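You operate a simulated robot arm through the tools that you are given. There is no shell and no other tool. Be economical: measure what you need, move in short steps, check, and stop when the job is done.

Carry out the task below with a simulated robot arm. There is one attempt and no reset: what you move stays moved.

Task
Put the blue cap on the rear basin tiles. Then take the long grey bundle and put it on the top of the picnic table. Then take the cream purple-cap bottle on the counter top and put it away on the fourth board from the bottom of the wooden shelf unit. Then open the upper chest drawer. The order counts. Set down upright: blue cap, cream purple-cap bottle.

Only the result counts: the job must be done as asked and must still hold three seconds after the hand-in. Knocking over, shifting, dropping, spilling or breaking anything else fails it. A push-on lid holds only when it is set on centred and level and pressed home; a screw cap is set on level and turned clockwise until tight.

Robot
A 7-joint arm with a four-finger gripper on a trunk, on a base that drives. Base frame: it is fixed to the floor where the robot stands at the start and does not move with it; the origin is under the middle of the robot, x ahead of it, y to its left, z up; the surface under the hand at the start is at about z = 860. Readings come in mm, degrees, newtons and seconds.
Its first joint turns from -69.0 to 172.0 degrees. Places, roughly: blue cap (5x5x7 cm) [700, 0, 800]; cream purple-cap bottle [-750, -1000, 1000]; fourth board of the wooden shelf unit [1300, 4900, 1100]; long grey bundle (13x8x7 cm) [-700, -800, 900]; rear basin tiles [1900, 3700, 700]; top of the picnic table [1000, 600, 800]; upper chest drawer [-1700, 400, 1000]. Payload 3.67 kg.
The TCP is the grasp point between the finger pads, 28 mm short of the fingertips. In the tool frame z runs along the fingers and y along their closing line. The gripper opens to 112 mm. The gripper's body begins 73 mm behind the TCP.
Orientation is told as [roll, pitch, yaw] about the base's x, y, z axes, in that order, counted from this pose: with the fingers straight down and closing along the base's y, the tool's x points along the base's -x, its y along +y and its z along -z.

Tools
- The arm moves only by the tool jog_arm. Its argument "increments" is a list of rows, each a list of 7 numbers: the gripper command, from -1 (shut) to 1 (fully open), values between in proportion, then the shift along the tool's x, y, z in mm, then the turn, a rotation vector about the tool's x, y, z in degrees. In form: [[fingers, dx, dy, dz, ax, ay, az], ...]. A call has 1 to 8 rows; each row shifts and turns the commanded pose from where the row before left it, along the tool's axes as they then stand. Each row takes 0.2 s and may step no farther than 50 mm and 8.6 degrees from the row before; otherwise, or with a gripper value out of range, the whole call is refused. A pose out of reach is approached as far as the arm can. The call stops where the force on the tool passes 40 N (or 10 N more than at its start, if that is more) or the arm is blocked; 0.2 s more then pass. The fingers move at their own pace and stop on an object; they squeeze with about 36 N. The grip force told is the motor's: it shows also when the fingers shut on nothing. Time passes only in rows, and 0.2 s behind the last, so rows that do not move let the fingers close. It gives the time, the measured TCP pose, the force on the tool (base axes), the opening and the grip force at its end, in the units of the frame above (readings bear some noise), with the torque about the TCP (base axes, N m) and any sound that the robot's microphone picked up.
- Cameras (640 x 400 px; columns grow to the right, rows downward): "scene" is now at [81.5, -56.5, 1507]; the picture's right is [-0.87, -0.49, -0.00], its down [-0.44, 0.79, -0.43] and it looks along [0.21, -0.38, -0.90] (base axes); focal length 214 px, centre (320, 200). "wrist" rides on the gripper at [60, -18, -104] in the tool frame; the picture's right is [0.29, 0.96, 0.00], its down [-0.80, 0.24, -0.55] and it looks along [-0.53, 0.16, 0.83] (tool axes); focal length 234 px, centre (320, 200). There is no depth. A picture from a camera that has moved, and an enlarged one, comes with that camera's place and axes in the base frame and with its lens.
- snapshot(camera): a new picture of that camera. No time passes.
- move_column(by): slides the trunk up (or, below 0, down) by that many mm; the arm and the scene camera ride with it, the base frame stays. It gives what a move gives, with no picture.
- roll_base(legs): drives the robot by 1 to 6 legs, each [ahead, turn to the left] in mm and degrees, along the robot's own axes; the way and the turn of a leg run together, so that a leg with both is an arc; at most 1500 mm and 180 degrees a leg. The arm and the cameras ride along, it lands a little off, and it stops where it bumps. It gives what a move gives.
- turn_head(pan, tilt): turns the head with the scene camera to pan (to the left, within 86 degrees either way) and tilt (down, from -29 to 69), counted from straight ahead of the robot. It gives what a move gives.
- inspect(camera, box): a new picture of the part [left, top, right, bottom] of that camera's present view, enlarged. No time passes.
- sign_off(): hands the job in; it is judged then, once.

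Work in short steps. Places have to be worked out from the pictures, the camera data and where the tool is seen: move nearer, look again, correct. Check each grasp and each placing, and mend what went wrong. You have 165 turns and 112 pictures in all, those below and enlarged ones among them. Open the gripper and draw the arm clear of the work before you hand the job in, unless the task says otherwise; then end with one line.

The tools are called after ">>>" as a command line: name --pt "numbers of a row" for each row, then --argument value for the rest, lists and objects as JSON in quotes. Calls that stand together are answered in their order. jog_arm: Moves the arm, as the interface text tells. Its arguments: {"type":"object","properties":{"increments":{"type":"array"}},"required":["increments"]} The other tools are called the same way: move_column (by) slides the trunk up or down; roll_base (legs) drives the base; turn_head (pan, tilt) turns the head that bears the scene camera; snapshot (camera) takes a picture; inspect (camera, box) takes an enlarged picture of a part of a camera's view; sign_off () hands the job in.

At the start:

```text
time_s: 0.0
tcp_pos: [426.5, -595.8, 1165.0]
orientation: [0.1, 0.1, 0.0]
contact_force: [0.7, -0.4, 0.0]
torque: [0.02, -0.01, -0.03]
gripper_width: 112.3
finger_force: 0.1
trunk travel left (down, up): [-675.0, 165.0]
robot x, y, heading: [3.2, -2.5, 0.0]
head pan, tilt: [-60.9, 64.2]
```

scene: 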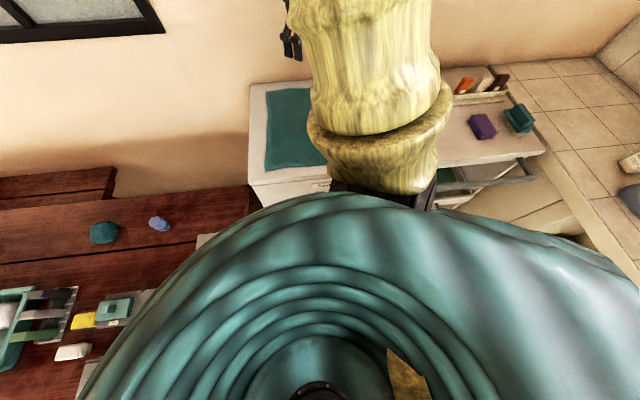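
wrist: 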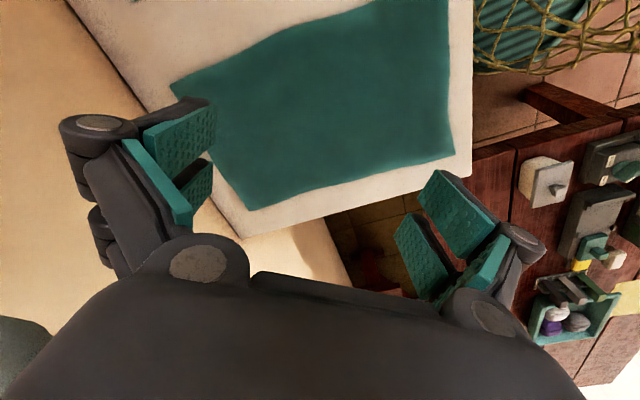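

I'll look ahead first to find the blue cap on the picnic table.

>>> turn_head --pan 0 --tilt 45

>>> snapshot --camera "scene"

```text
time_s: 1.3
tcp_pos: [426.7, -596.3, 1165.3]
orientation: [0.1, 0.0, 0.1]
contact_force: [-0.1, -1.0, 0.0]
torque: [0.01, -0.01, -0.02]
gripper_width: 112.1
finger_force: 0.1
trunk travel left (down, up): [-675.0, 165.0]
robot x, y, heading: [5.3, 1.2, -0.2]
head pan, tilt: [0.0, 45.0]
```

```text
109 pictures are left
camera scene: at [132.9, -2.7, 1531.2], right [0.0, -1.0, 0.0], down [-0.71, 0.0, -0.71], along [0.71, 0.0, -0.71], focal length 214 px, centre (320, 200)
```

scene: 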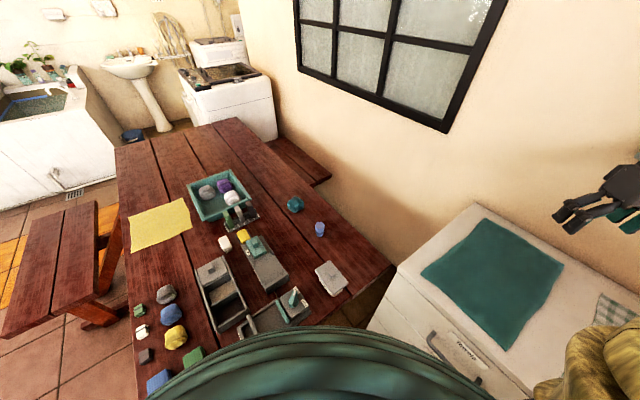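

>>> inspect --camera "scene" --box '[260, 180, 380, 260]'

>>> turn_head --pan 60 --tilt 25

>>> snapshot --camera "scene"

```text
5.00 times, centred on (320, 220) of scene
camera zoom: at [132.9, -2.7, 1531.2], right [0.0, -1.0, 0.0], down [-0.71, 0.0, -0.71], along [0.71, 0.0, -0.71], focal length 1072 px, centre (320, 100)
```

zoom: 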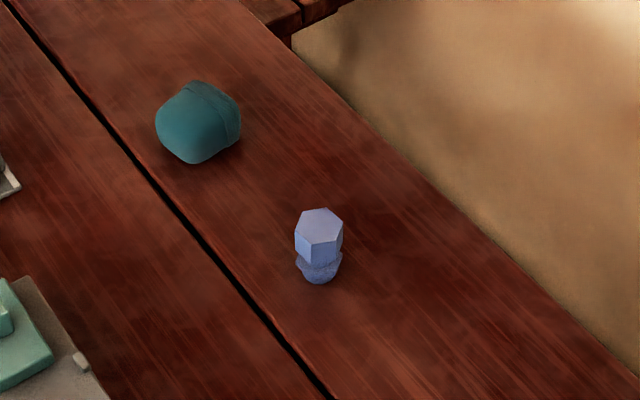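

```text
time_s: 2.6
tcp_pos: [425.9, -596.8, 1165.0]
orientation: [0.0, 0.0, 0.0]
contact_force: [0.1, -0.7, 0.7]
torque: [0.01, -0.01, -0.01]
gripper_width: 112.0
finger_force: 0.1
trunk travel left (down, up): [-675.0, 165.0]
robot x, y, heading: [0.1, -2.3, -0.0]
head pan, tilt: [60.0, 25.0]
```

```text
107 pictures are left
camera scene: at [97.7, 77.2, 1561.8], right [0.87, -0.5, 0.0], down [-0.21, -0.37, -0.91], along [0.45, 0.78, -0.42], focal length 214 px, centre (320, 200)
```

scene: 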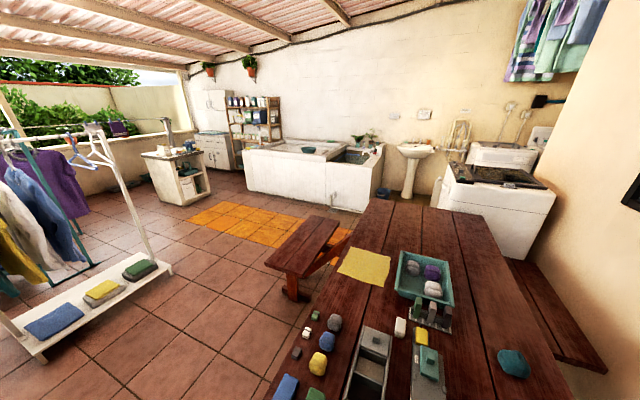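

The blue cap is the hexagonal periwinkle piece at about (695, 0). I'll bring the hand above it.

>>> jog_arm --pt "1 -12.5 42.5 5 0 0 0" --pt "1 -12.5 42.5 5 0 0 0" --pt "1 -12.5 42.5 5 0 0 0" --pt "1 -12.5 42.5 5 0 0 0" --pt "1 -12.5 42.5 5 0 0 0" --pt "1 -12.5 42.5 5 0 0 0" --pt "1 -12.5 42.5 5 0 0 0"

>>> jog_arm --pt "1 -12.5 42.5 15 0 0 0" --pt "1 -12.5 42.5 15 0 0 0" --pt "1 -12.5 42.5 15 0 0 0" --pt "1 -12.5 42.5 15 0 0 0" --pt "1 -12.5 42.5 15 0 0 0" --pt "1 -12.5 42.5 15 0 0 0" --pt "1 -12.5 42.5 15 0 0 0"

>>> snapshot --camera "wrist"

```text
time_s: 4.2
tcp_pos: [514.9, -298.7, 1131.4]
orientation: [-0.1, 0.0, 0.0]
contact_force: [0.4, 0.0, 0.3]
torque: [-0.05, 0.04, -0.01]
gripper_width: 111.9
finger_force: 0.1
trunk travel left (down, up): [-675.0, 165.0]
robot x, y, heading: [-0.7, -2.4, -0.1]
head pan, tilt: [60.0, 25.0]
```

```text
time_s: 5.8
tcp_pos: [603.1, 1.6, 1030.1]
orientation: [0.8, -0.2, -0.4]
contact_force: [0.7, -0.1, -0.2]
torque: [-0.04, 0.0, 0.0]
gripper_width: 111.9
finger_force: 0.0
trunk travel left (down, up): [-675.0, 165.0]
robot x, y, heading: [-3.7, -5.0, -0.1]
head pan, tilt: [60.0, 25.0]
```

```text
106 pictures are left
camera wrist: at [543.1, -18.2, 1134.6], right [-0.28, 0.96, 0.01], down [0.8, 0.23, 0.56], along [0.54, 0.17, -0.83], focal length 234 px, centre (320, 200)
```

wrist: 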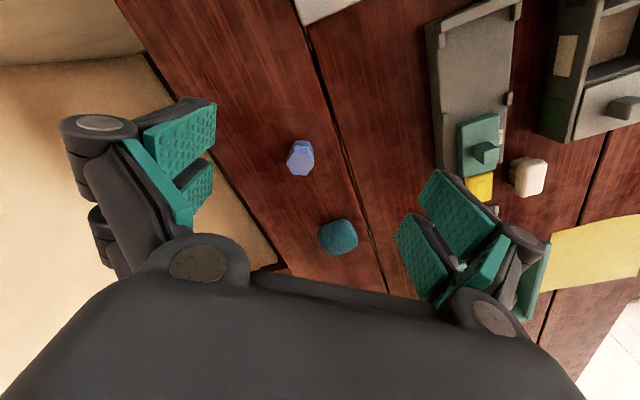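

Triangulation puts the cap top near (667, -4, ~855). I'll move above it and look closer.

>>> jog_arm --pt "1 -25 -3 35 0 0 0" --pt "1 -25 -3 35 0 0 0"

>>> inspect --camera "wrist" --box '[220, 80, 420, 205]'

```text
time_s: 6.4
tcp_pos: [652.5, -3.5, 953.8]
orientation: [-0.1, 0.1, -0.1]
contact_force: [-0.7, 0.2, 0.1]
torque: [0.05, 0.0, 0.04]
gripper_width: 112.0
finger_force: 0.1
trunk travel left (down, up): [-675.0, 165.0]
robot x, y, heading: [1.2, 0.3, 0.0]
head pan, tilt: [60.0, 25.0]
```

```text
3.20 times, centred on (320, 142) of wrist
camera zoom: at [592.4, -22.6, 1059.0], right [-0.29, 0.96, 0.0], down [0.8, 0.24, 0.55], along [0.53, 0.16, -0.83], focal length 749 px, centre (320, 384)
```

zoom: 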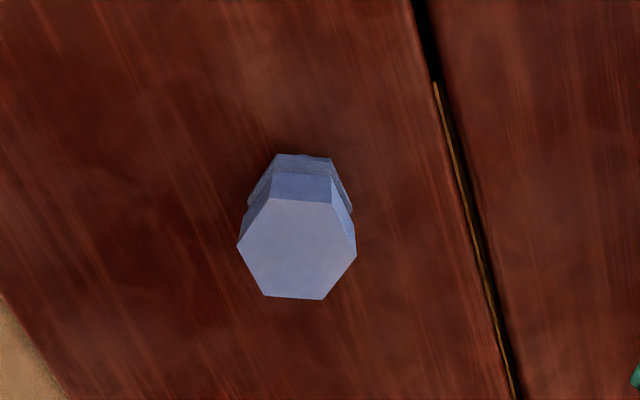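

Top is at about (682, -2, ~845), with flats normals ~13° off the finger line. I'll align, centre and descend partway.

>>> jog_arm --pt "1 -29 1 20 0 0 0" --pt "1 0 0 20 0 0 6.5" --pt "1 0 0 20 0 0 6.5" --pt "1 0 0 0 0 0 0"

>>> snapshot --camera "wrist"

```text
time_s: 7.4
tcp_pos: [679.5, -4.8, 896.6]
orientation: [0.0, -0.1, -13.0]
contact_force: [0.2, -0.8, 0.6]
torque: [0.02, -0.06, 0.02]
gripper_width: 111.9
finger_force: 0.1
trunk travel left (down, up): [-675.0, 165.0]
robot x, y, heading: [1.2, -3.3, 0.0]
head pan, tilt: [60.0, 25.0]
```

```text
104 pictures are left
camera wrist: at [616.8, -9.1, 1001.4], right [-0.06, 1.0, 0.0], down [0.83, 0.05, 0.56], along [0.55, 0.04, -0.83], focal length 234 px, centre (320, 200)
```

wrist: 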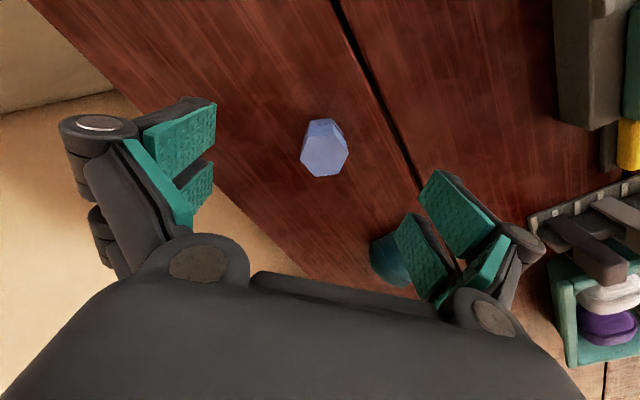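

>>> inspect --camera "wrist" --box '[280, 115, 376, 175]'

```text
6.67 times, centred on (328, 145) of wrist
camera zoom: at [616.8, -9.1, 1001.4], right [-0.06, 1.0, 0.0], down [0.83, 0.05, 0.56], along [0.55, 0.04, -0.83], focal length 1561 px, centre (267, 567)
```

zoom: 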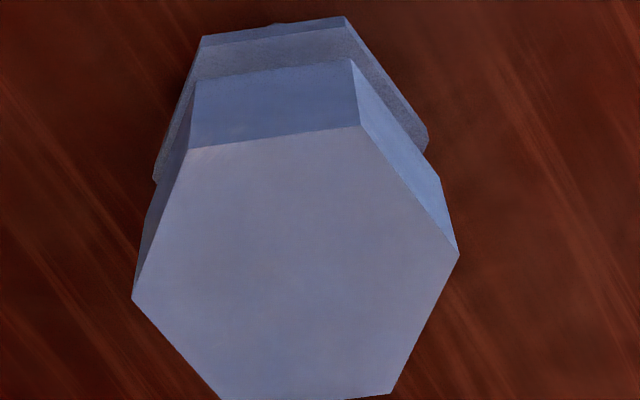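

Aligned within a few degrees. Descending to grasp at about z 822.

>>> jog_arm --pt "1 -3 4.5 25 0 0 0" --pt "1 0 0 25 0 0 0" --pt "1 0 0 25 0 0 0" --pt "1 0 0 0 0 0 0"

>>> snapshot --camera "wrist"

```text
time_s: 8.4
tcp_pos: [685.5, -1.5, 821.2]
orientation: [0.0, 0.0, -13.0]
contact_force: [-0.6, -0.4, -0.6]
torque: [0.0, -0.05, 0.02]
gripper_width: 112.0
finger_force: 0.1
trunk travel left (down, up): [-675.0, 165.0]
robot x, y, heading: [3.1, -3.0, -0.1]
head pan, tilt: [60.0, 25.0]
```

```text
102 pictures are left
camera wrist: at [622.2, -7.0, 924.7], right [-0.07, 1.0, 0.0], down [0.83, 0.05, 0.55], along [0.55, 0.04, -0.83], focal length 234 px, centre (320, 200)
```

wrist: 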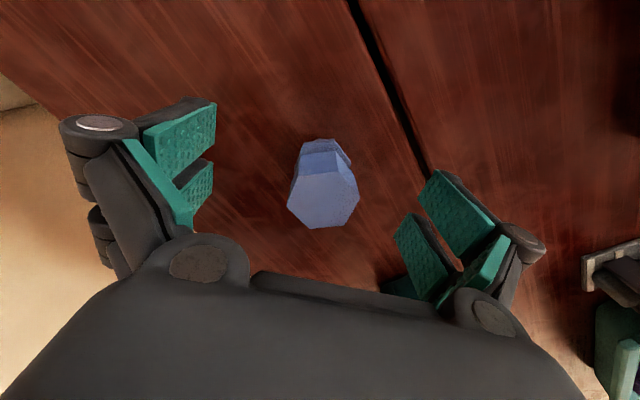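

Combining views, the top is nearer z≈818 and x≈693; so I go 32 mm lower and 7 mm forward, then close.

>>> jog_arm --pt "1 -7 1.5 12 0 0 0" --pt "1 0 0 10 0 0 0" --pt "1 0 0 10 0 0 0" --pt "1 0 0 0 0 0 0"

>>> snapshot --camera "wrist"

```text
time_s: 9.4
tcp_pos: [691.2, -2.2, 788.4]
orientation: [0.0, -0.1, -13.0]
contact_force: [-0.7, -1.0, 0.4]
torque: [0.02, -0.01, 0.03]
gripper_width: 111.8
finger_force: 0.0
trunk travel left (down, up): [-675.0, 165.0]
robot x, y, heading: [1.9, 1.3, 0.2]
head pan, tilt: [60.0, 25.0]
```

```text
101 pictures are left
camera wrist: at [629.0, -6.6, 893.0], right [-0.07, 1.0, 0.0], down [0.83, 0.05, 0.55], along [0.55, 0.04, -0.83], focal length 234 px, centre (320, 200)
```

wrist: 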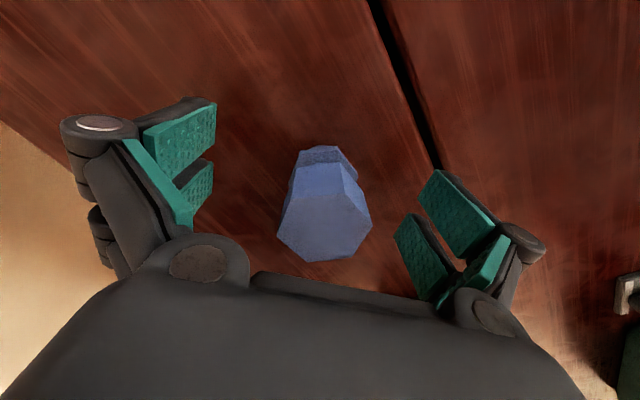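

Centred. Close the fingers.

>>> jog_arm --pt "-1 0 0 0 0 0 0" --pt "-1 0 0 0 0 0 0" --pt "-1 0 0 0 0 0 0"

>>> jog_arm --pt "-1 0 0 -40 0 0 0" --pt "-1 0 0 -40 0 0 0" --pt "-1 0 0 -40 0 0 0" --pt "-1 0 0 -40 0 0 0" --pt "-1 0 0 0 0 0 0"

>>> snapshot --camera "wrist"

```text
time_s: 10.2
tcp_pos: [691.6, -2.5, 788.0]
orientation: [-0.1, 0.0, -13.0]
contact_force: [-0.1, 1.1, 1.0]
torque: [0.0, -0.04, 0.0]
gripper_width: 38.9
finger_force: 36.0
trunk travel left (down, up): [-675.0, 165.0]
robot x, y, heading: [-2.5, -1.7, 0.0]
head pan, tilt: [60.0, 25.0]
```

```text
time_s: 11.4
tcp_pos: [692.2, -2.5, 948.4]
orientation: [-0.1, 0.0, -13.0]
contact_force: [1.1, -0.1, 0.7]
torque: [-0.04, 0.02, 0.03]
gripper_width: 39.2
finger_force: 35.6
trunk travel left (down, up): [-675.0, 165.0]
robot x, y, heading: [1.6, -1.4, 0.1]
head pan, tilt: [60.0, 25.0]
```

```text
100 pictures are left
camera wrist: at [629.9, -8.3, 1052.9], right [-0.07, 1.0, 0.0], down [0.83, 0.05, 0.55], along [0.55, 0.04, -0.83], focal length 234 px, centre (320, 200)
```

wrist: 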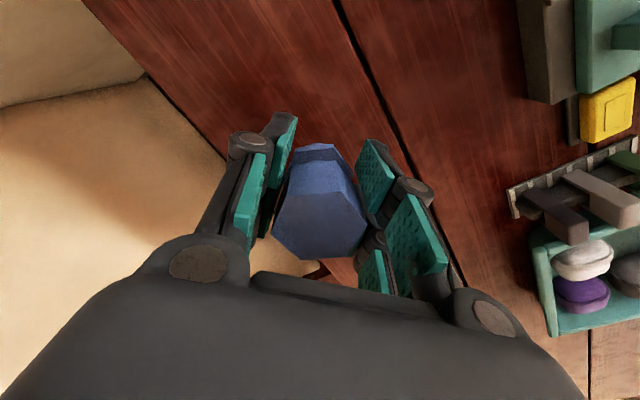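

The cap is held. From the pictures I worked out a room rotated ~36°: the table ahead, a corridor between bench and drying rack, then the tub. I'll lift and retract the arm, then look around the base.

>>> jog_arm --pt "-1 30.5 -7 -25 0 0 0" --pt "-1 30.5 -7 -25 0 0 0" --pt "-1 30.5 -7 -25 0 0 0" --pt "-1 30.5 -7 -25 0 0 0" --pt "-1 30.5 -7 -25 0 0 0" --pt "-1 30.5 -7 -25 0 0 0" --pt "-1 30.5 -7 -25 0 0 0" --pt "-1 30.5 -7 -25 0 0 0"

>>> turn_head --pan 70 --tilt 55

>>> snapshot --camera "scene"

```text
time_s: 13.2
tcp_pos: [442.7, -7.3, 1150.2]
orientation: [0.3, 0.1, -13.0]
contact_force: [0.5, -0.3, -0.3]
torque: [0.06, 0.0, -0.01]
gripper_width: 39.2
finger_force: 36.1
trunk travel left (down, up): [-675.0, 165.0]
robot x, y, heading: [-0.7, -1.5, 0.0]
head pan, tilt: [60.0, 25.0]
```

```text
time_s: 14.2
tcp_pos: [442.8, -2.0, 1149.5]
orientation: [0.0, 0.1, -13.0]
contact_force: [-0.1, -0.3, -1.0]
torque: [0.01, -0.01, 0.04]
gripper_width: 39.0
finger_force: 36.4
trunk travel left (down, up): [-675.0, 165.0]
robot x, y, heading: [0.2, 1.1, -0.0]
head pan, tilt: [70.0, 55.0]
```

```text
99 pictures are left
camera scene: at [76.4, 64.6, 1517.9], right [0.94, -0.34, 0.0], down [-0.28, -0.77, -0.57], along [0.2, 0.54, -0.82], focal length 214 px, centre (320, 200)
```

scene: 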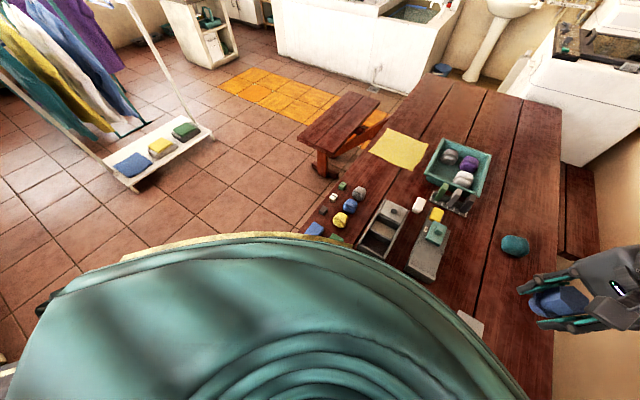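

Space left is clear. Back up, turn left toward the corridor, then along it.

>>> roll_base --legs '[[-200, 0], [0, 126], [1310, 0], [0, -90], [1500, 0]]'

>>> turn_head --pan 15 --tilt 30

>>> snapshot --camera "scene"

```text
time_s: 37.9
tcp_pos: [591.2, 2184.9, 1150.1]
orientation: [0.1, -0.1, 23.2]
contact_force: [-0.9, -1.1, -0.5]
torque: [0.0, -0.02, 0.01]
gripper_width: 39.3
finger_force: 35.7
trunk travel left (down, up): [-675.0, 165.0]
robot x, y, heading: [234.9, 1920.6, 35.9]
head pan, tilt: [70.0, 55.0]
```

```text
time_s: 39.1
tcp_pos: [591.6, 2185.5, 1150.2]
orientation: [0.0, 0.0, 23.3]
contact_force: [0.3, 0.2, -1.1]
torque: [-0.01, -0.02, 0.04]
gripper_width: 39.2
finger_force: 35.8
trunk travel left (down, up): [-675.0, 165.0]
robot x, y, heading: [235.5, 1924.8, 36.3]
head pan, tilt: [15.0, 30.0]
```

```text
98 pictures are left
camera scene: at [333.3, 2022.3, 1553.8], right [0.78, -0.62, 0.0], down [-0.31, -0.39, -0.87], along [0.54, 0.68, -0.5], focal length 214 px, centre (320, 200)
```

scene: 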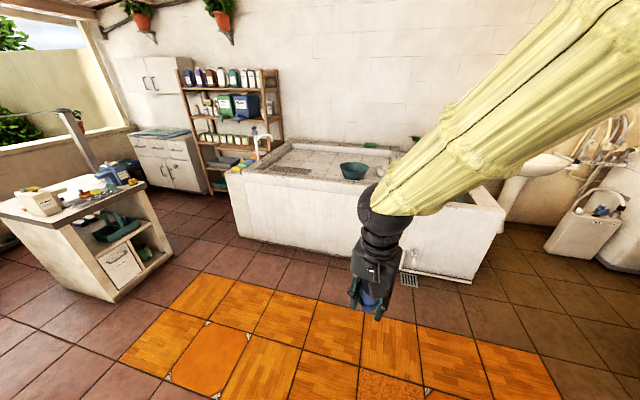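

>>> inspect --camera "scene" --box '[220, 120, 420, 245]'

```text
3.20 times, centred on (320, 182) of scene
camera zoom: at [333.3, 2022.3, 1553.8], right [0.78, -0.62, 0.0], down [-0.31, -0.39, -0.87], along [0.54, 0.68, -0.5], focal length 686 px, centre (320, 256)
```

zoom: 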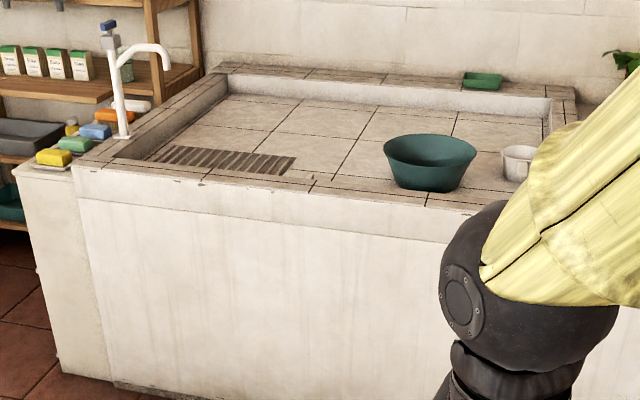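

The rear basin's tile floor spans about 3260–4095 along the corridor direction; centre matches the hint. Driving closer.

>>> roll_base --legs '[[0, 21], [1350, 0], [0, -21]]'

>>> turn_head --pan 20 --tilt 60

>>> snapshot --camera "scene"

>>> snapshot --camera "wrist"

```text
time_s: 48.1
tcp_pos: [1312.9, 3316.4, 1149.7]
orientation: [-0.1, 0.1, 23.9]
contact_force: [-0.3, 0.1, 0.3]
torque: [0.0, 0.01, -0.02]
gripper_width: 39.1
finger_force: 36.2
trunk travel left (down, up): [-675.0, 165.0]
robot x, y, heading: [957.2, 3054.5, 36.9]
head pan, tilt: [15.0, 30.0]
```

```text
time_s: 49.0
tcp_pos: [1313.3, 3316.5, 1150.1]
orientation: [-0.1, 0.0, 23.9]
contact_force: [0.4, -0.4, 0.2]
torque: [0.02, 0.0, 0.02]
gripper_width: 39.3
finger_force: 35.7
trunk travel left (down, up): [-675.0, 165.0]
robot x, y, heading: [954.7, 3053.8, 36.9]
head pan, tilt: [20.0, 60.0]
```

```text
96 pictures are left
camera scene: at [1036.1, 3136.0, 1511.8], right [0.84, -0.55, 0.0], down [-0.47, -0.72, -0.5], along [0.27, 0.42, -0.87], focal length 214 px, centre (320, 200)
```

scene: 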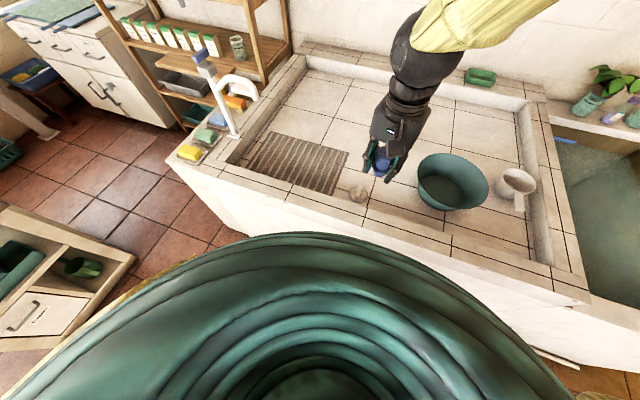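

```text
95 pictures are left
camera wrist: at [1264.8, 3275.0, 1254.8], right [-0.65, 0.76, 0.0], down [0.63, 0.54, 0.55], along [0.42, 0.36, -0.83], focal length 234 px, centre (320, 200)
```

wrist: 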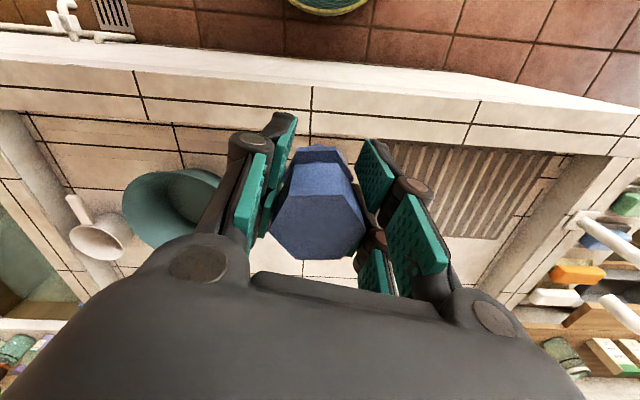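

The base front is about 150 mm from the tub front; advance 115 mm, then extend the arm over the tiles.

>>> roll_base --legs '[[115, 0]]'

>>> snapshot --camera "wrist"

```text
time_s: 50.2
tcp_pos: [1406.2, 3387.4, 1148.2]
orientation: [0.0, 0.0, 24.0]
contact_force: [-0.2, 0.5, -0.3]
torque: [-0.01, 0.05, 0.01]
gripper_width: 39.2
finger_force: 36.0
trunk travel left (down, up): [-675.0, 165.0]
robot x, y, heading: [1050.1, 3121.1, 36.8]
head pan, tilt: [20.0, 60.0]
```

```text
94 pictures are left
camera wrist: at [1358.2, 3345.6, 1254.2], right [-0.65, 0.76, 0.0], down [0.63, 0.54, 0.55], along [0.42, 0.36, -0.83], focal length 234 px, centre (320, 200)
```

wrist: 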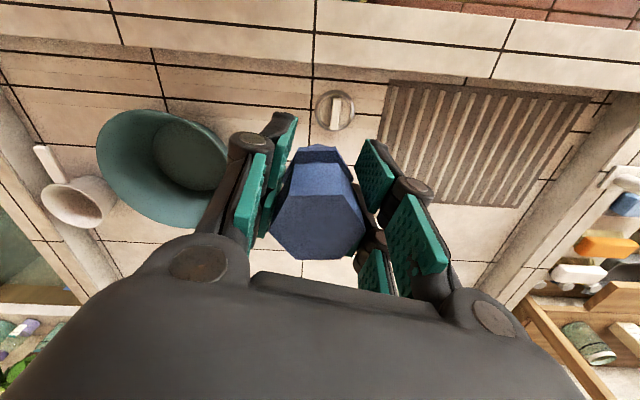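

Extend outward over the basin while descending slowly.

>>> jog_arm --pt "-1 -44 10 15 0 0 0" --pt "-1 -44 10 15 0 0 0" --pt "-1 -44 10 15 0 0 0" --pt "-1 -44 10 15 0 0 0" --pt "-1 -44 10 15 0 0 0" --pt "-1 -44 10 15 0 0 0" --pt "-1 -44 10 15 0 0 0" --pt "-1 -44 10 15 0 0 0"

>>> jog_arm --pt "-1 -40 9 30 0 0 0" --pt "-1 -40 9 30 0 0 0" --pt "-1 -40 9 30 0 0 0" --pt "-1 -30 7 30 0 0 0" --pt "-1 0 0 0 0 0 0"

>>> snapshot --camera "wrist"

>>> snapshot --camera "scene"

```text
time_s: 52.0
tcp_pos: [1694.9, 3602.9, 1027.8]
orientation: [0.0, 0.0, 23.9]
contact_force: [0.6, -0.1, -1.0]
torque: [-0.05, 0.05, 0.0]
gripper_width: 38.9
finger_force: 36.0
trunk travel left (down, up): [-675.0, 165.0]
robot x, y, heading: [1052.3, 3119.1, 36.9]
head pan, tilt: [20.0, 60.0]
```

```text
refused: row 1 steps farther than a row can; nothing moved
```

```text
93 pictures are left
camera wrist: at [1647.0, 3562.0, 1131.5], right [-0.65, 0.76, 0.0], down [0.63, 0.54, 0.55], along [0.42, 0.36, -0.83], focal length 234 px, centre (320, 200)
```

wrist: 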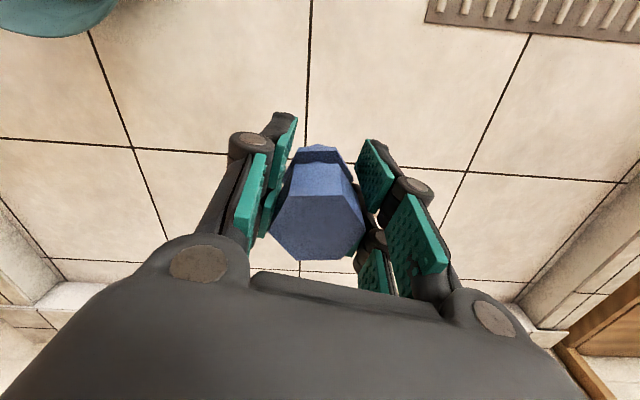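

```text
92 pictures are left
camera scene: at [1130.6, 3207.1, 1511.5], right [0.84, -0.55, 0.0], down [-0.47, -0.73, -0.5], along [0.27, 0.42, -0.87], focal length 214 px, centre (320, 200)
```

scene: 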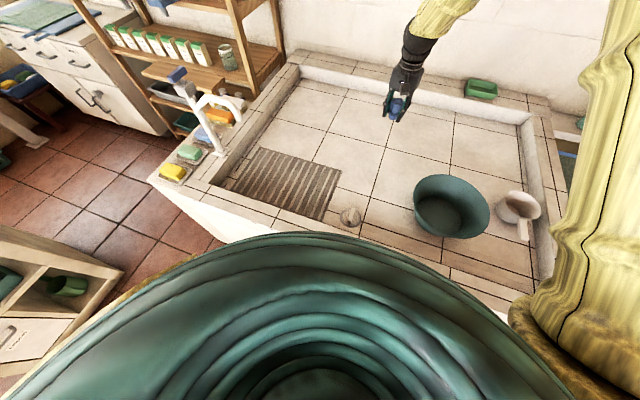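

Rear tile row starts at about 3635 along; I want ~3690. Continue extending.

>>> jog_arm --pt "-1 -39 9 25 0 0 0" --pt "-1 -39 9 25 0 0 0" --pt "-1 -39 9 25 0 0 0" --pt "-1 -39 9 25 0 0 0" --pt "-1 -39 9 25 0 0 0" --pt "-1 0 0 0 0 0 0"

>>> snapshot --camera "wrist"

```text
time_s: 53.4
tcp_pos: [1851.4, 3719.8, 905.6]
orientation: [0.1, -0.1, 23.9]
contact_force: [-0.2, -0.7, 0.5]
torque: [0.03, -0.01, -0.02]
gripper_width: 39.1
finger_force: 36.2
trunk travel left (down, up): [-675.0, 165.0]
robot x, y, heading: [1049.4, 3120.9, 36.9]
head pan, tilt: [20.0, 60.0]
```

```text
91 pictures are left
camera wrist: at [1804.5, 3678.7, 1010.3], right [-0.65, 0.76, 0.0], down [0.63, 0.54, 0.56], along [0.42, 0.36, -0.83], focal length 234 px, centre (320, 200)
```

wrist: 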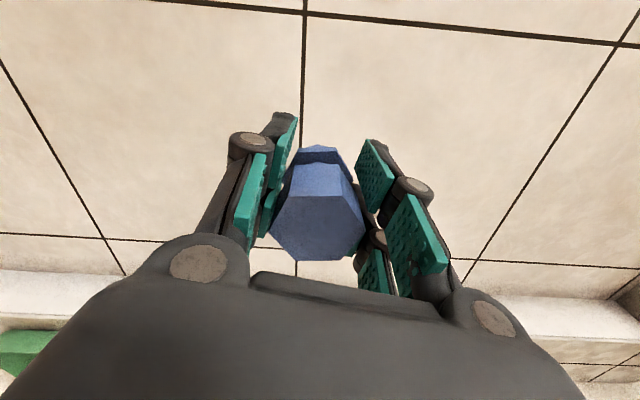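

Over the rear tile row. Descending; then fine steps to contact.

>>> jog_arm --pt "-1 0 0 40 0 0 0" --pt "-1 0 0 40 0 0 0" --pt "-1 0 0 40 0 0 0" --pt "-1 0 0 0 0 0 0"

>>> snapshot --camera "scene"

>>> snapshot --camera "wrist"

```text
time_s: 54.4
tcp_pos: [1853.5, 3722.9, 784.7]
orientation: [0.0, -0.1, 24.0]
contact_force: [-0.1, -0.7, -0.4]
torque: [0.02, 0.03, -0.02]
gripper_width: 39.1
finger_force: 35.6
trunk travel left (down, up): [-675.0, 165.0]
robot x, y, heading: [1050.9, 3123.0, 37.0]
head pan, tilt: [20.0, 60.0]
```

```text
90 pictures are left
camera scene: at [1127.5, 3204.9, 1511.9], right [0.84, -0.55, 0.0], down [-0.47, -0.73, -0.5], along [0.27, 0.42, -0.87], focal length 214 px, centre (320, 200)
```

scene: 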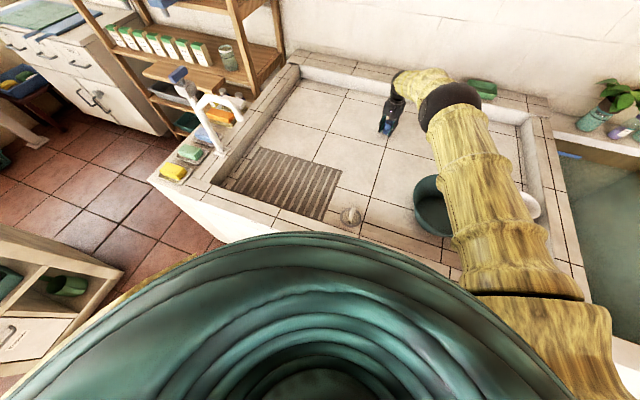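

```text
89 pictures are left
camera wrist: at [1805.3, 3680.9, 889.4], right [-0.65, 0.76, 0.0], down [0.63, 0.54, 0.56], along [0.42, 0.36, -0.83], focal length 234 px, centre (320, 200)
```

wrist: 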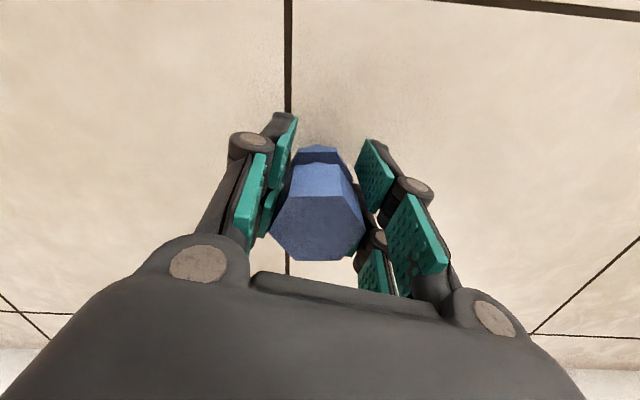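

>>> jog_arm --pt "-1 0 0 10 0 0 0" --pt "-1 0 0 10 0 0 0" --pt "-1 0 0 6 0 0 0" --pt "-1 0 0 6 0 0 0" --pt "-1 0 0 5 0 0 0" --pt "-1 0 0 5 0 0 0" --pt "-1 0 0 5 0 0 0" --pt "-1 0 0 0 0 0 0"

>>> inspect --camera "scene" --box '[350, 80, 446, 140]'

```text
time_s: 55.2
tcp_pos: [1855.2, 3724.2, 768.0]
orientation: [0.1, -0.4, 24.0]
contact_force: [0.3, -0.2, 11.7]
torque: [-0.16, -0.04, 0.06]
gripper_width: 38.7
finger_force: 35.8
trunk travel left (down, up): [-675.0, 165.0]
robot x, y, heading: [1055.2, 3119.8, 36.7]
head pan, tilt: [20.0, 60.0]
stopped in row 3: the force on the tool passed its limit at 76 N (the readings are from after the stop); the commanded pose is now the measured one
```

```text
6.67 times, centred on (398, 110) of scene
camera zoom: at [1127.3, 3204.6, 1511.7], right [0.84, -0.55, 0.0], down [-0.47, -0.73, -0.5], along [0.27, 0.42, -0.87], focal length 1430 px, centre (-200, 800)
```

zoom: 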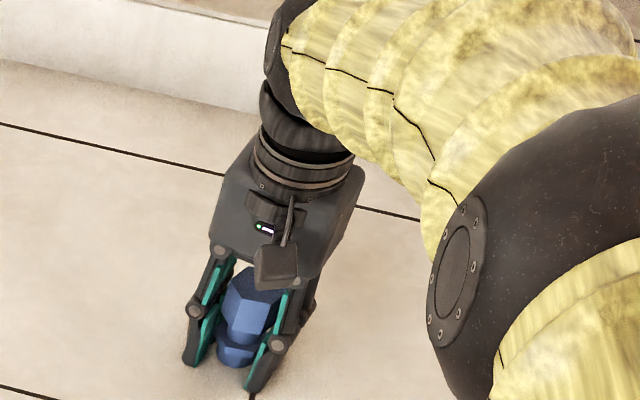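

Contact: the cap stands on the tiles. Opening and rising.

>>> jog_arm --pt "-0.1 0 0 0 0 0 0" --pt "0.3 0 0 0 0 0 0" --pt "0.8 0 0 0 0 0 0" --pt "0.8 0 0 0 0 0 0"

>>> jog_arm --pt "0.8 0 0 -20 0 0 0" --pt "0.8 0 0 -40 0 0 0" --pt "0.8 0 0 -40 0 0 0" --pt "0.8 0 0 -40 0 0 0" --pt "0.8 0 0 -40 0 0 0"

>>> snapshot --camera "wrist"

```text
time_s: 56.2
tcp_pos: [1855.6, 3723.4, 764.5]
orientation: [0.0, -0.1, 24.0]
contact_force: [-0.6, 0.1, 0.3]
torque: [0.0, 0.01, 0.02]
gripper_width: 101.0
finger_force: 0.1
trunk travel left (down, up): [-675.0, 165.0]
robot x, y, heading: [1051.5, 3125.3, 37.0]
head pan, tilt: [20.0, 60.0]
```

```text
time_s: 57.4
tcp_pos: [1853.3, 3726.0, 945.6]
orientation: [0.0, -0.2, 24.0]
contact_force: [-1.0, 0.4, 0.0]
torque: [0.0, -0.01, 0.01]
gripper_width: 100.7
finger_force: 0.0
trunk travel left (down, up): [-675.0, 165.0]
robot x, y, heading: [1050.6, 3125.4, 36.8]
head pan, tilt: [20.0, 60.0]
```

```text
87 pictures are left
camera wrist: at [1805.7, 3683.6, 1050.6], right [-0.65, 0.76, 0.0], down [0.63, 0.54, 0.56], along [0.42, 0.36, -0.83], focal length 234 px, centre (320, 200)
```

wrist: 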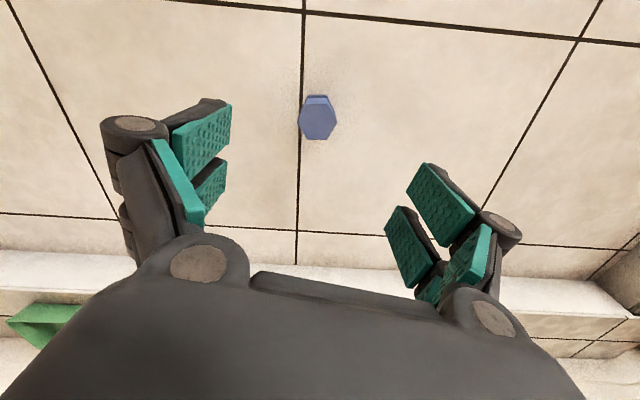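

The cap stands upright on the rear tiles. Retract the arm.

>>> jog_arm --pt "0.8 40 -9 -25 0 0 0" --pt "0.8 40 -9 -25 0 0 0" --pt "0.8 40 -9 -25 0 0 0" --pt "0.8 40 -9 -25 0 0 0" --pt "0.8 40 -9 -25 0 0 0" --pt "0.8 40 -9 -25 0 0 0" --pt "0.8 40 -9 -25 0 0 0" --pt "0.8 40 -9 -25 0 0 0"

>>> jog_arm --pt "0.8 45 -10 0 0 0 0" --pt "0.8 45 -10 0 0 0 0" --pt "0.8 45 -10 0 0 0 0" --pt "0.8 45 -10 0 0 0 0" --pt "0.8 40 -9 0 0 0 0"

>>> inspect --camera "scene" --box '[350, 80, 446, 140]'

```text
time_s: 59.2
tcp_pos: [1590.1, 3525.6, 1144.6]
orientation: [0.1, -0.4, 24.0]
contact_force: [-0.1, 0.7, -0.2]
torque: [0.03, -0.04, 0.02]
gripper_width: 100.9
finger_force: 0.2
trunk travel left (down, up): [-675.0, 165.0]
robot x, y, heading: [1050.5, 3119.6, 36.9]
head pan, tilt: [20.0, 60.0]
```

```text
time_s: 60.4
tcp_pos: [1410.8, 3389.0, 1143.9]
orientation: [0.2, -0.2, 23.9]
contact_force: [-0.8, -0.3, 0.0]
torque: [0.08, 0.03, 0.02]
gripper_width: 101.1
finger_force: 0.0
trunk travel left (down, up): [-675.0, 165.0]
robot x, y, heading: [1048.7, 3121.1, 36.5]
head pan, tilt: [20.0, 60.0]
```

```text
6.67 times, centred on (398, 110) of scene
camera zoom: at [1130.1, 3202.5, 1511.8], right [0.84, -0.55, 0.0], down [-0.47, -0.72, -0.5], along [0.27, 0.42, -0.87], focal length 1430 px, centre (-200, 800)
```

zoom: 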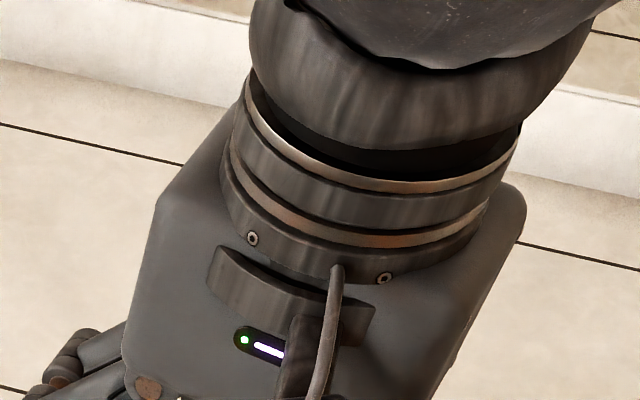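

Now drive back through the corridor and turn to face the counter side.

>>> roll_base --legs '[[-100, 0], [0, 21], [-1360, 0], [0, -21], [-1300, 0], [0, 180]]'

>>> turn_head --pan 40 --tilt 30

>>> snapshot --camera "scene"

>>> turn_head --pan -10 --tilt 30

>>> snapshot --camera "scene"

```text
time_s: 83.8
tcp_pos: [-1114.9, 808.2, 1143.3]
orientation: [0.0, -0.1, -151.0]
contact_force: [-0.2, -0.2, -0.2]
torque: [-0.02, -0.01, 0.01]
gripper_width: 100.8
finger_force: 0.0
trunk travel left (down, up): [-675.0, 165.0]
robot x, y, heading: [-782.2, 1111.0, -138.2]
head pan, tilt: [20.0, 60.0]
```

```text
time_s: 84.8
tcp_pos: [-1114.5, 809.0, 1143.1]
orientation: [0.2, -0.2, -151.0]
contact_force: [-0.2, -0.2, -0.8]
torque: [0.02, -0.01, 0.05]
gripper_width: 100.8
finger_force: 0.0
trunk travel left (down, up): [-675.0, 165.0]
robot x, y, heading: [-777.6, 1110.4, -138.0]
head pan, tilt: [40.0, 30.0]
```

```text
85 pictures are left
camera scene: at [-828.4, 984.1, 1553.8], right [-0.99, 0.14, 0.0], down [0.07, 0.5, -0.87], along [-0.12, -0.86, -0.5], focal length 214 px, centre (320, 200)
```

scene: 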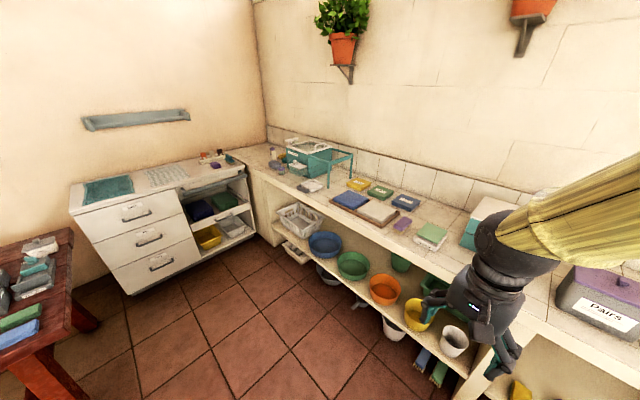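

```text
time_s: 86.0
tcp_pos: [-1113.0, 807.2, 1142.8]
orientation: [0.1, -0.2, -151.0]
contact_force: [0.0, -0.2, -0.6]
torque: [0.04, 0.0, 0.0]
gripper_width: 100.6
finger_force: 0.0
trunk travel left (down, up): [-675.0, 165.0]
robot x, y, heading: [-782.0, 1107.5, -138.0]
head pan, tilt: [-10.0, 30.0]
```

```text
84 pictures are left
camera scene: at [-892.4, 1025.6, 1553.8], right [-0.53, 0.85, 0.0], down [0.42, 0.27, -0.87], along [-0.73, -0.46, -0.5], focal length 214 px, centre (320, 200)
```

scene: 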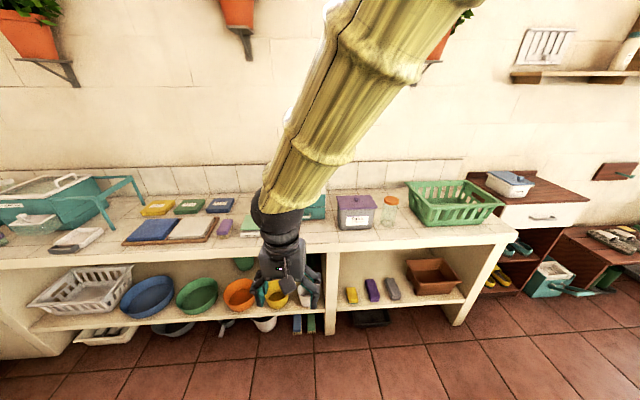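

>>> turn_head --pan 40 --tilt 30

>>> inspect --camera "scene" --box '[190, 110, 350, 210]'

>>> inspect --camera "scene" --box '[320, 160, 480, 260]'

```text
time_s: 87.2
tcp_pos: [-1113.5, 807.7, 1143.2]
orientation: [0.2, -0.2, -151.0]
contact_force: [0.2, 0.7, 0.7]
torque: [0.0, 0.03, -0.03]
gripper_width: 100.8
finger_force: 0.1
trunk travel left (down, up): [-675.0, 165.0]
robot x, y, heading: [-777.3, 1107.8, -138.1]
head pan, tilt: [40.0, 30.0]
```

```text
4.00 times, centred on (270, 160) of scene
camera zoom: at [-828.4, 984.1, 1553.9], right [-0.99, 0.14, 0.0], down [0.07, 0.49, -0.87], along [-0.12, -0.86, -0.5], focal length 858 px, centre (520, 360)
```

zoom: 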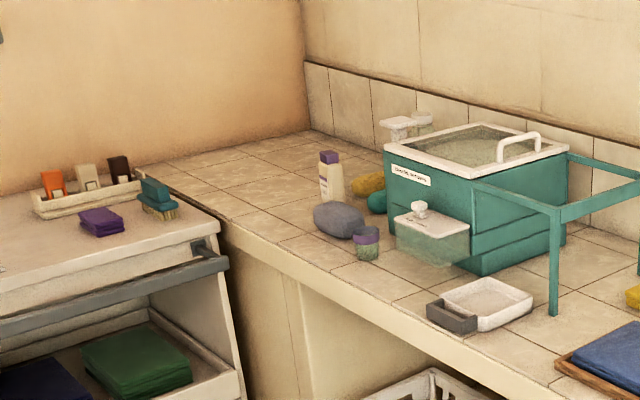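

```text
4.00 times, centred on (400, 210) of scene
camera zoom: at [-828.4, 984.1, 1553.9], right [-0.99, 0.14, 0.0], down [0.07, 0.49, -0.87], along [-0.12, -0.86, -0.5], focal length 858 px, centre (0, 160)
```

zoom: 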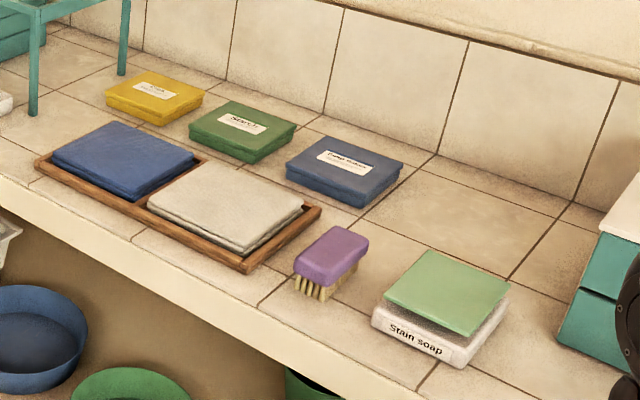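

The grey bundle is near (-686, -801), the bottle at (-660, -996). Driving to stand in front of the counter at about (-421, -306), facing it.

>>> roll_base --legs '[[0, 62], [1455, 0], [0, -68]]'

>>> turn_head --pan 30 --tilt 40

>>> snapshot --camera "scene"

```text
time_s: 100.0
tcp_pos: [-810.0, -571.0, 1142.3]
orientation: [0.1, -0.2, -157.2]
contact_force: [0.6, 0.2, 0.3]
torque: [-0.02, -0.02, 0.02]
gripper_width: 101.0
finger_force: 0.0
trunk travel left (down, up): [-675.0, 165.0]
robot x, y, heading: [-445.5, -308.6, -144.0]
head pan, tilt: [40.0, 30.0]
```

```text
time_s: 100.7
tcp_pos: [-811.3, -571.1, 1142.6]
orientation: [0.0, -0.2, -157.1]
contact_force: [0.8, 0.1, -0.2]
torque: [0.01, 0.01, -0.01]
gripper_width: 100.8
finger_force: 0.1
trunk travel left (down, up): [-675.0, 165.0]
robot x, y, heading: [-444.6, -306.6, -144.0]
head pan, tilt: [30.0, 40.0]
```

```text
81 pictures are left
camera scene: at [-519.9, -416.8, 1538.6], right [-0.91, 0.41, 0.0], down [0.26, 0.59, -0.77], along [-0.31, -0.7, -0.64], focal length 214 px, centre (320, 200)
```

scene: 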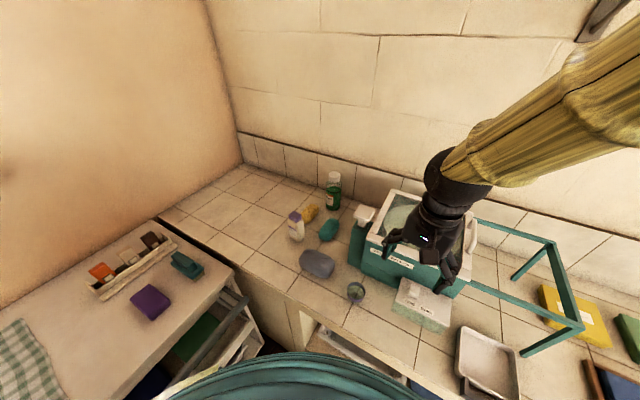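

Bundle at about (-682, -808). Moving the hand over it.

>>> jog_arm --pt "0.8 4 45 0 0 0 0" --pt "0.8 4 45 0 0 0 0" --pt "0.8 4 45 0 0 0 0" --pt "0.8 4 45 0 0 0 0" --pt "0.8 4 44 20 0 0 0" --pt "0.8 4 44 20 0 0 0" --pt "1 0 0 40 0 0 0"

>>> snapshot --camera "wrist"

>>> inspect --camera "scene" --box '[240, 180, 400, 280]'

```text
time_s: 102.5
tcp_pos: [-706.1, -818.0, 1128.7]
orientation: [6.9, 0.0, -159.6]
contact_force: [0.7, -0.6, -0.3]
torque: [-0.01, 0.03, 0.01]
gripper_width: 111.9
finger_force: 0.0
trunk travel left (down, up): [-675.0, 165.0]
robot x, y, heading: [-443.6, -305.8, -144.0]
head pan, tilt: [30.0, 40.0]
stopped in row 7: the arm was blocked; the commanded pose is now the measured one
```

```text
80 pictures are left
camera wrist: at [-661.9, -770.4, 1232.1], right [0.6, -0.79, 0.12], down [-0.69, -0.44, 0.58], along [-0.41, -0.43, -0.81], focal length 234 px, centre (320, 200)
```

wrist: 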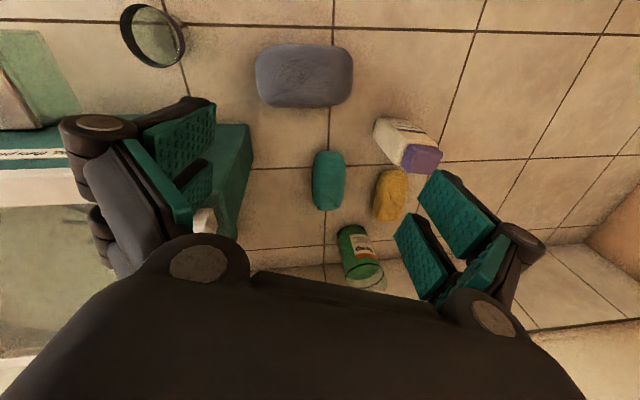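

```text
4.00 times, centred on (320, 230) of scene
camera zoom: at [-518.2, -416.1, 1538.7], right [-0.91, 0.41, 0.0], down [0.26, 0.59, -0.77], along [-0.31, -0.7, -0.64], focal length 858 px, centre (320, 80)
```

zoom: 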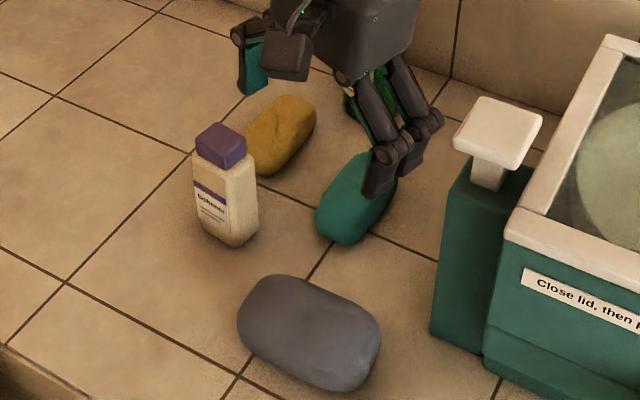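

The arm was blocked and tilted; probably a joint limit. I'll lift, level, and start yawing (the grasp needs yaw ≈ -53 to close across the bundle).

>>> jog_arm --pt "1 0 -20 -20 -6.5 -2.4 0" --pt "1 0 -10 -10 0 0 0" --pt "1 0 0 0 0 0 -8" --pt "1 0 0 0 0 0 -8" --pt "1 0 0 0 0 0 -8" --pt "1 0 0 0 0 0 0"

>>> snapshot --camera "scene"

```text
time_s: 103.9
tcp_pos: [-719.4, -787.1, 1151.7]
orientation: [11.1, -7.5, -136.3]
contact_force: [-0.7, 0.0, -0.1]
torque: [-0.01, 0.0, 0.0]
gripper_width: 112.0
finger_force: 0.1
trunk travel left (down, up): [-675.0, 165.0]
robot x, y, heading: [-449.0, -307.4, -144.2]
head pan, tilt: [30.0, 40.0]
```

```text
78 pictures are left
camera scene: at [-519.8, -416.5, 1538.5], right [-0.91, 0.41, 0.0], down [0.26, 0.59, -0.77], along [-0.31, -0.7, -0.64], focal length 214 px, centre (320, 200)
```

scene: 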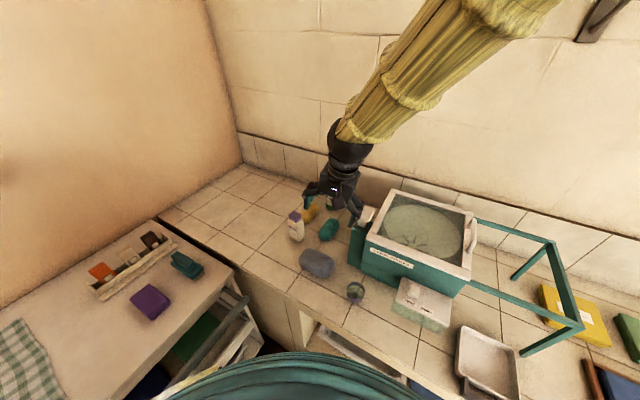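

My levelling sign was reversed (roll ≙ -ax). Fixing the tilt, then continuing to yaw.

>>> jog_arm --pt "1 0 0 0 5.6 3.8 0" --pt "1 0 0 0 5.5 3.7 0" --pt "1 0 0 0 0 0 -8.3" --pt "1 0 0 0 0 0 -8.3" --pt "1 0 0 0 0 0 -8.3" --pt "1 0 0 0 0 0 -8.3" --pt "1 0 0 0 0 0 0"

```text
time_s: 105.5
tcp_pos: [-717.9, -788.0, 1152.3]
orientation: [-0.2, 0.1, -102.4]
contact_force: [-1.1, -0.6, -1.2]
torque: [-0.02, 0.0, 0.01]
gripper_width: 112.0
finger_force: 0.1
trunk travel left (down, up): [-675.0, 165.0]
robot x, y, heading: [-446.4, -306.4, -144.2]
head pan, tilt: [30.0, 40.0]
```

>>> jog_arm --pt "1 0 0 0 0 0 -8.3" --pt "1 0 0 0 0 0 -8.3" --pt "1 0 0 0 0 0 -8.3" --pt "1 0 0 0 0 0 -8.3" --pt "1 0 0 0 0 0 -8.3" --pt "1 0 0 0 0 0 -8" --pt "1 0 0 0 0 0 0"

>>> snapshot --camera "wrist"

```text
time_s: 107.1
tcp_pos: [-717.9, -787.5, 1150.7]
orientation: [-0.1, 0.0, -52.9]
contact_force: [-0.1, 0.4, -0.7]
torque: [0.02, -0.03, 0.06]
gripper_width: 112.1
finger_force: 0.1
trunk travel left (down, up): [-675.0, 165.0]
robot x, y, heading: [-449.0, -308.0, -144.1]
head pan, tilt: [30.0, 40.0]
```

```text
77 pictures are left
camera wrist: at [-768.9, -750.5, 1256.3], right [0.59, 0.81, 0.0], down [0.67, -0.49, 0.55], along [0.45, -0.33, -0.83], focal length 234 px, centre (320, 200)
```

wrist: 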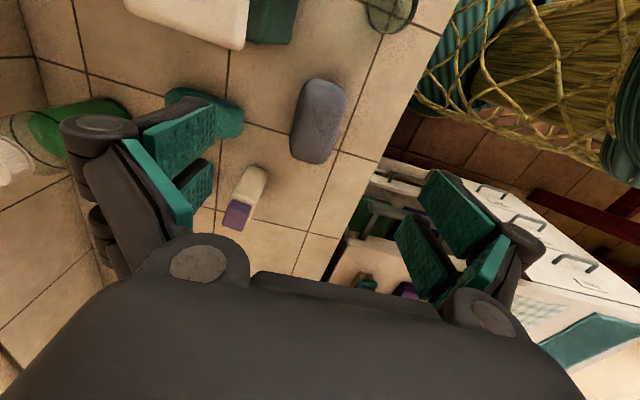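

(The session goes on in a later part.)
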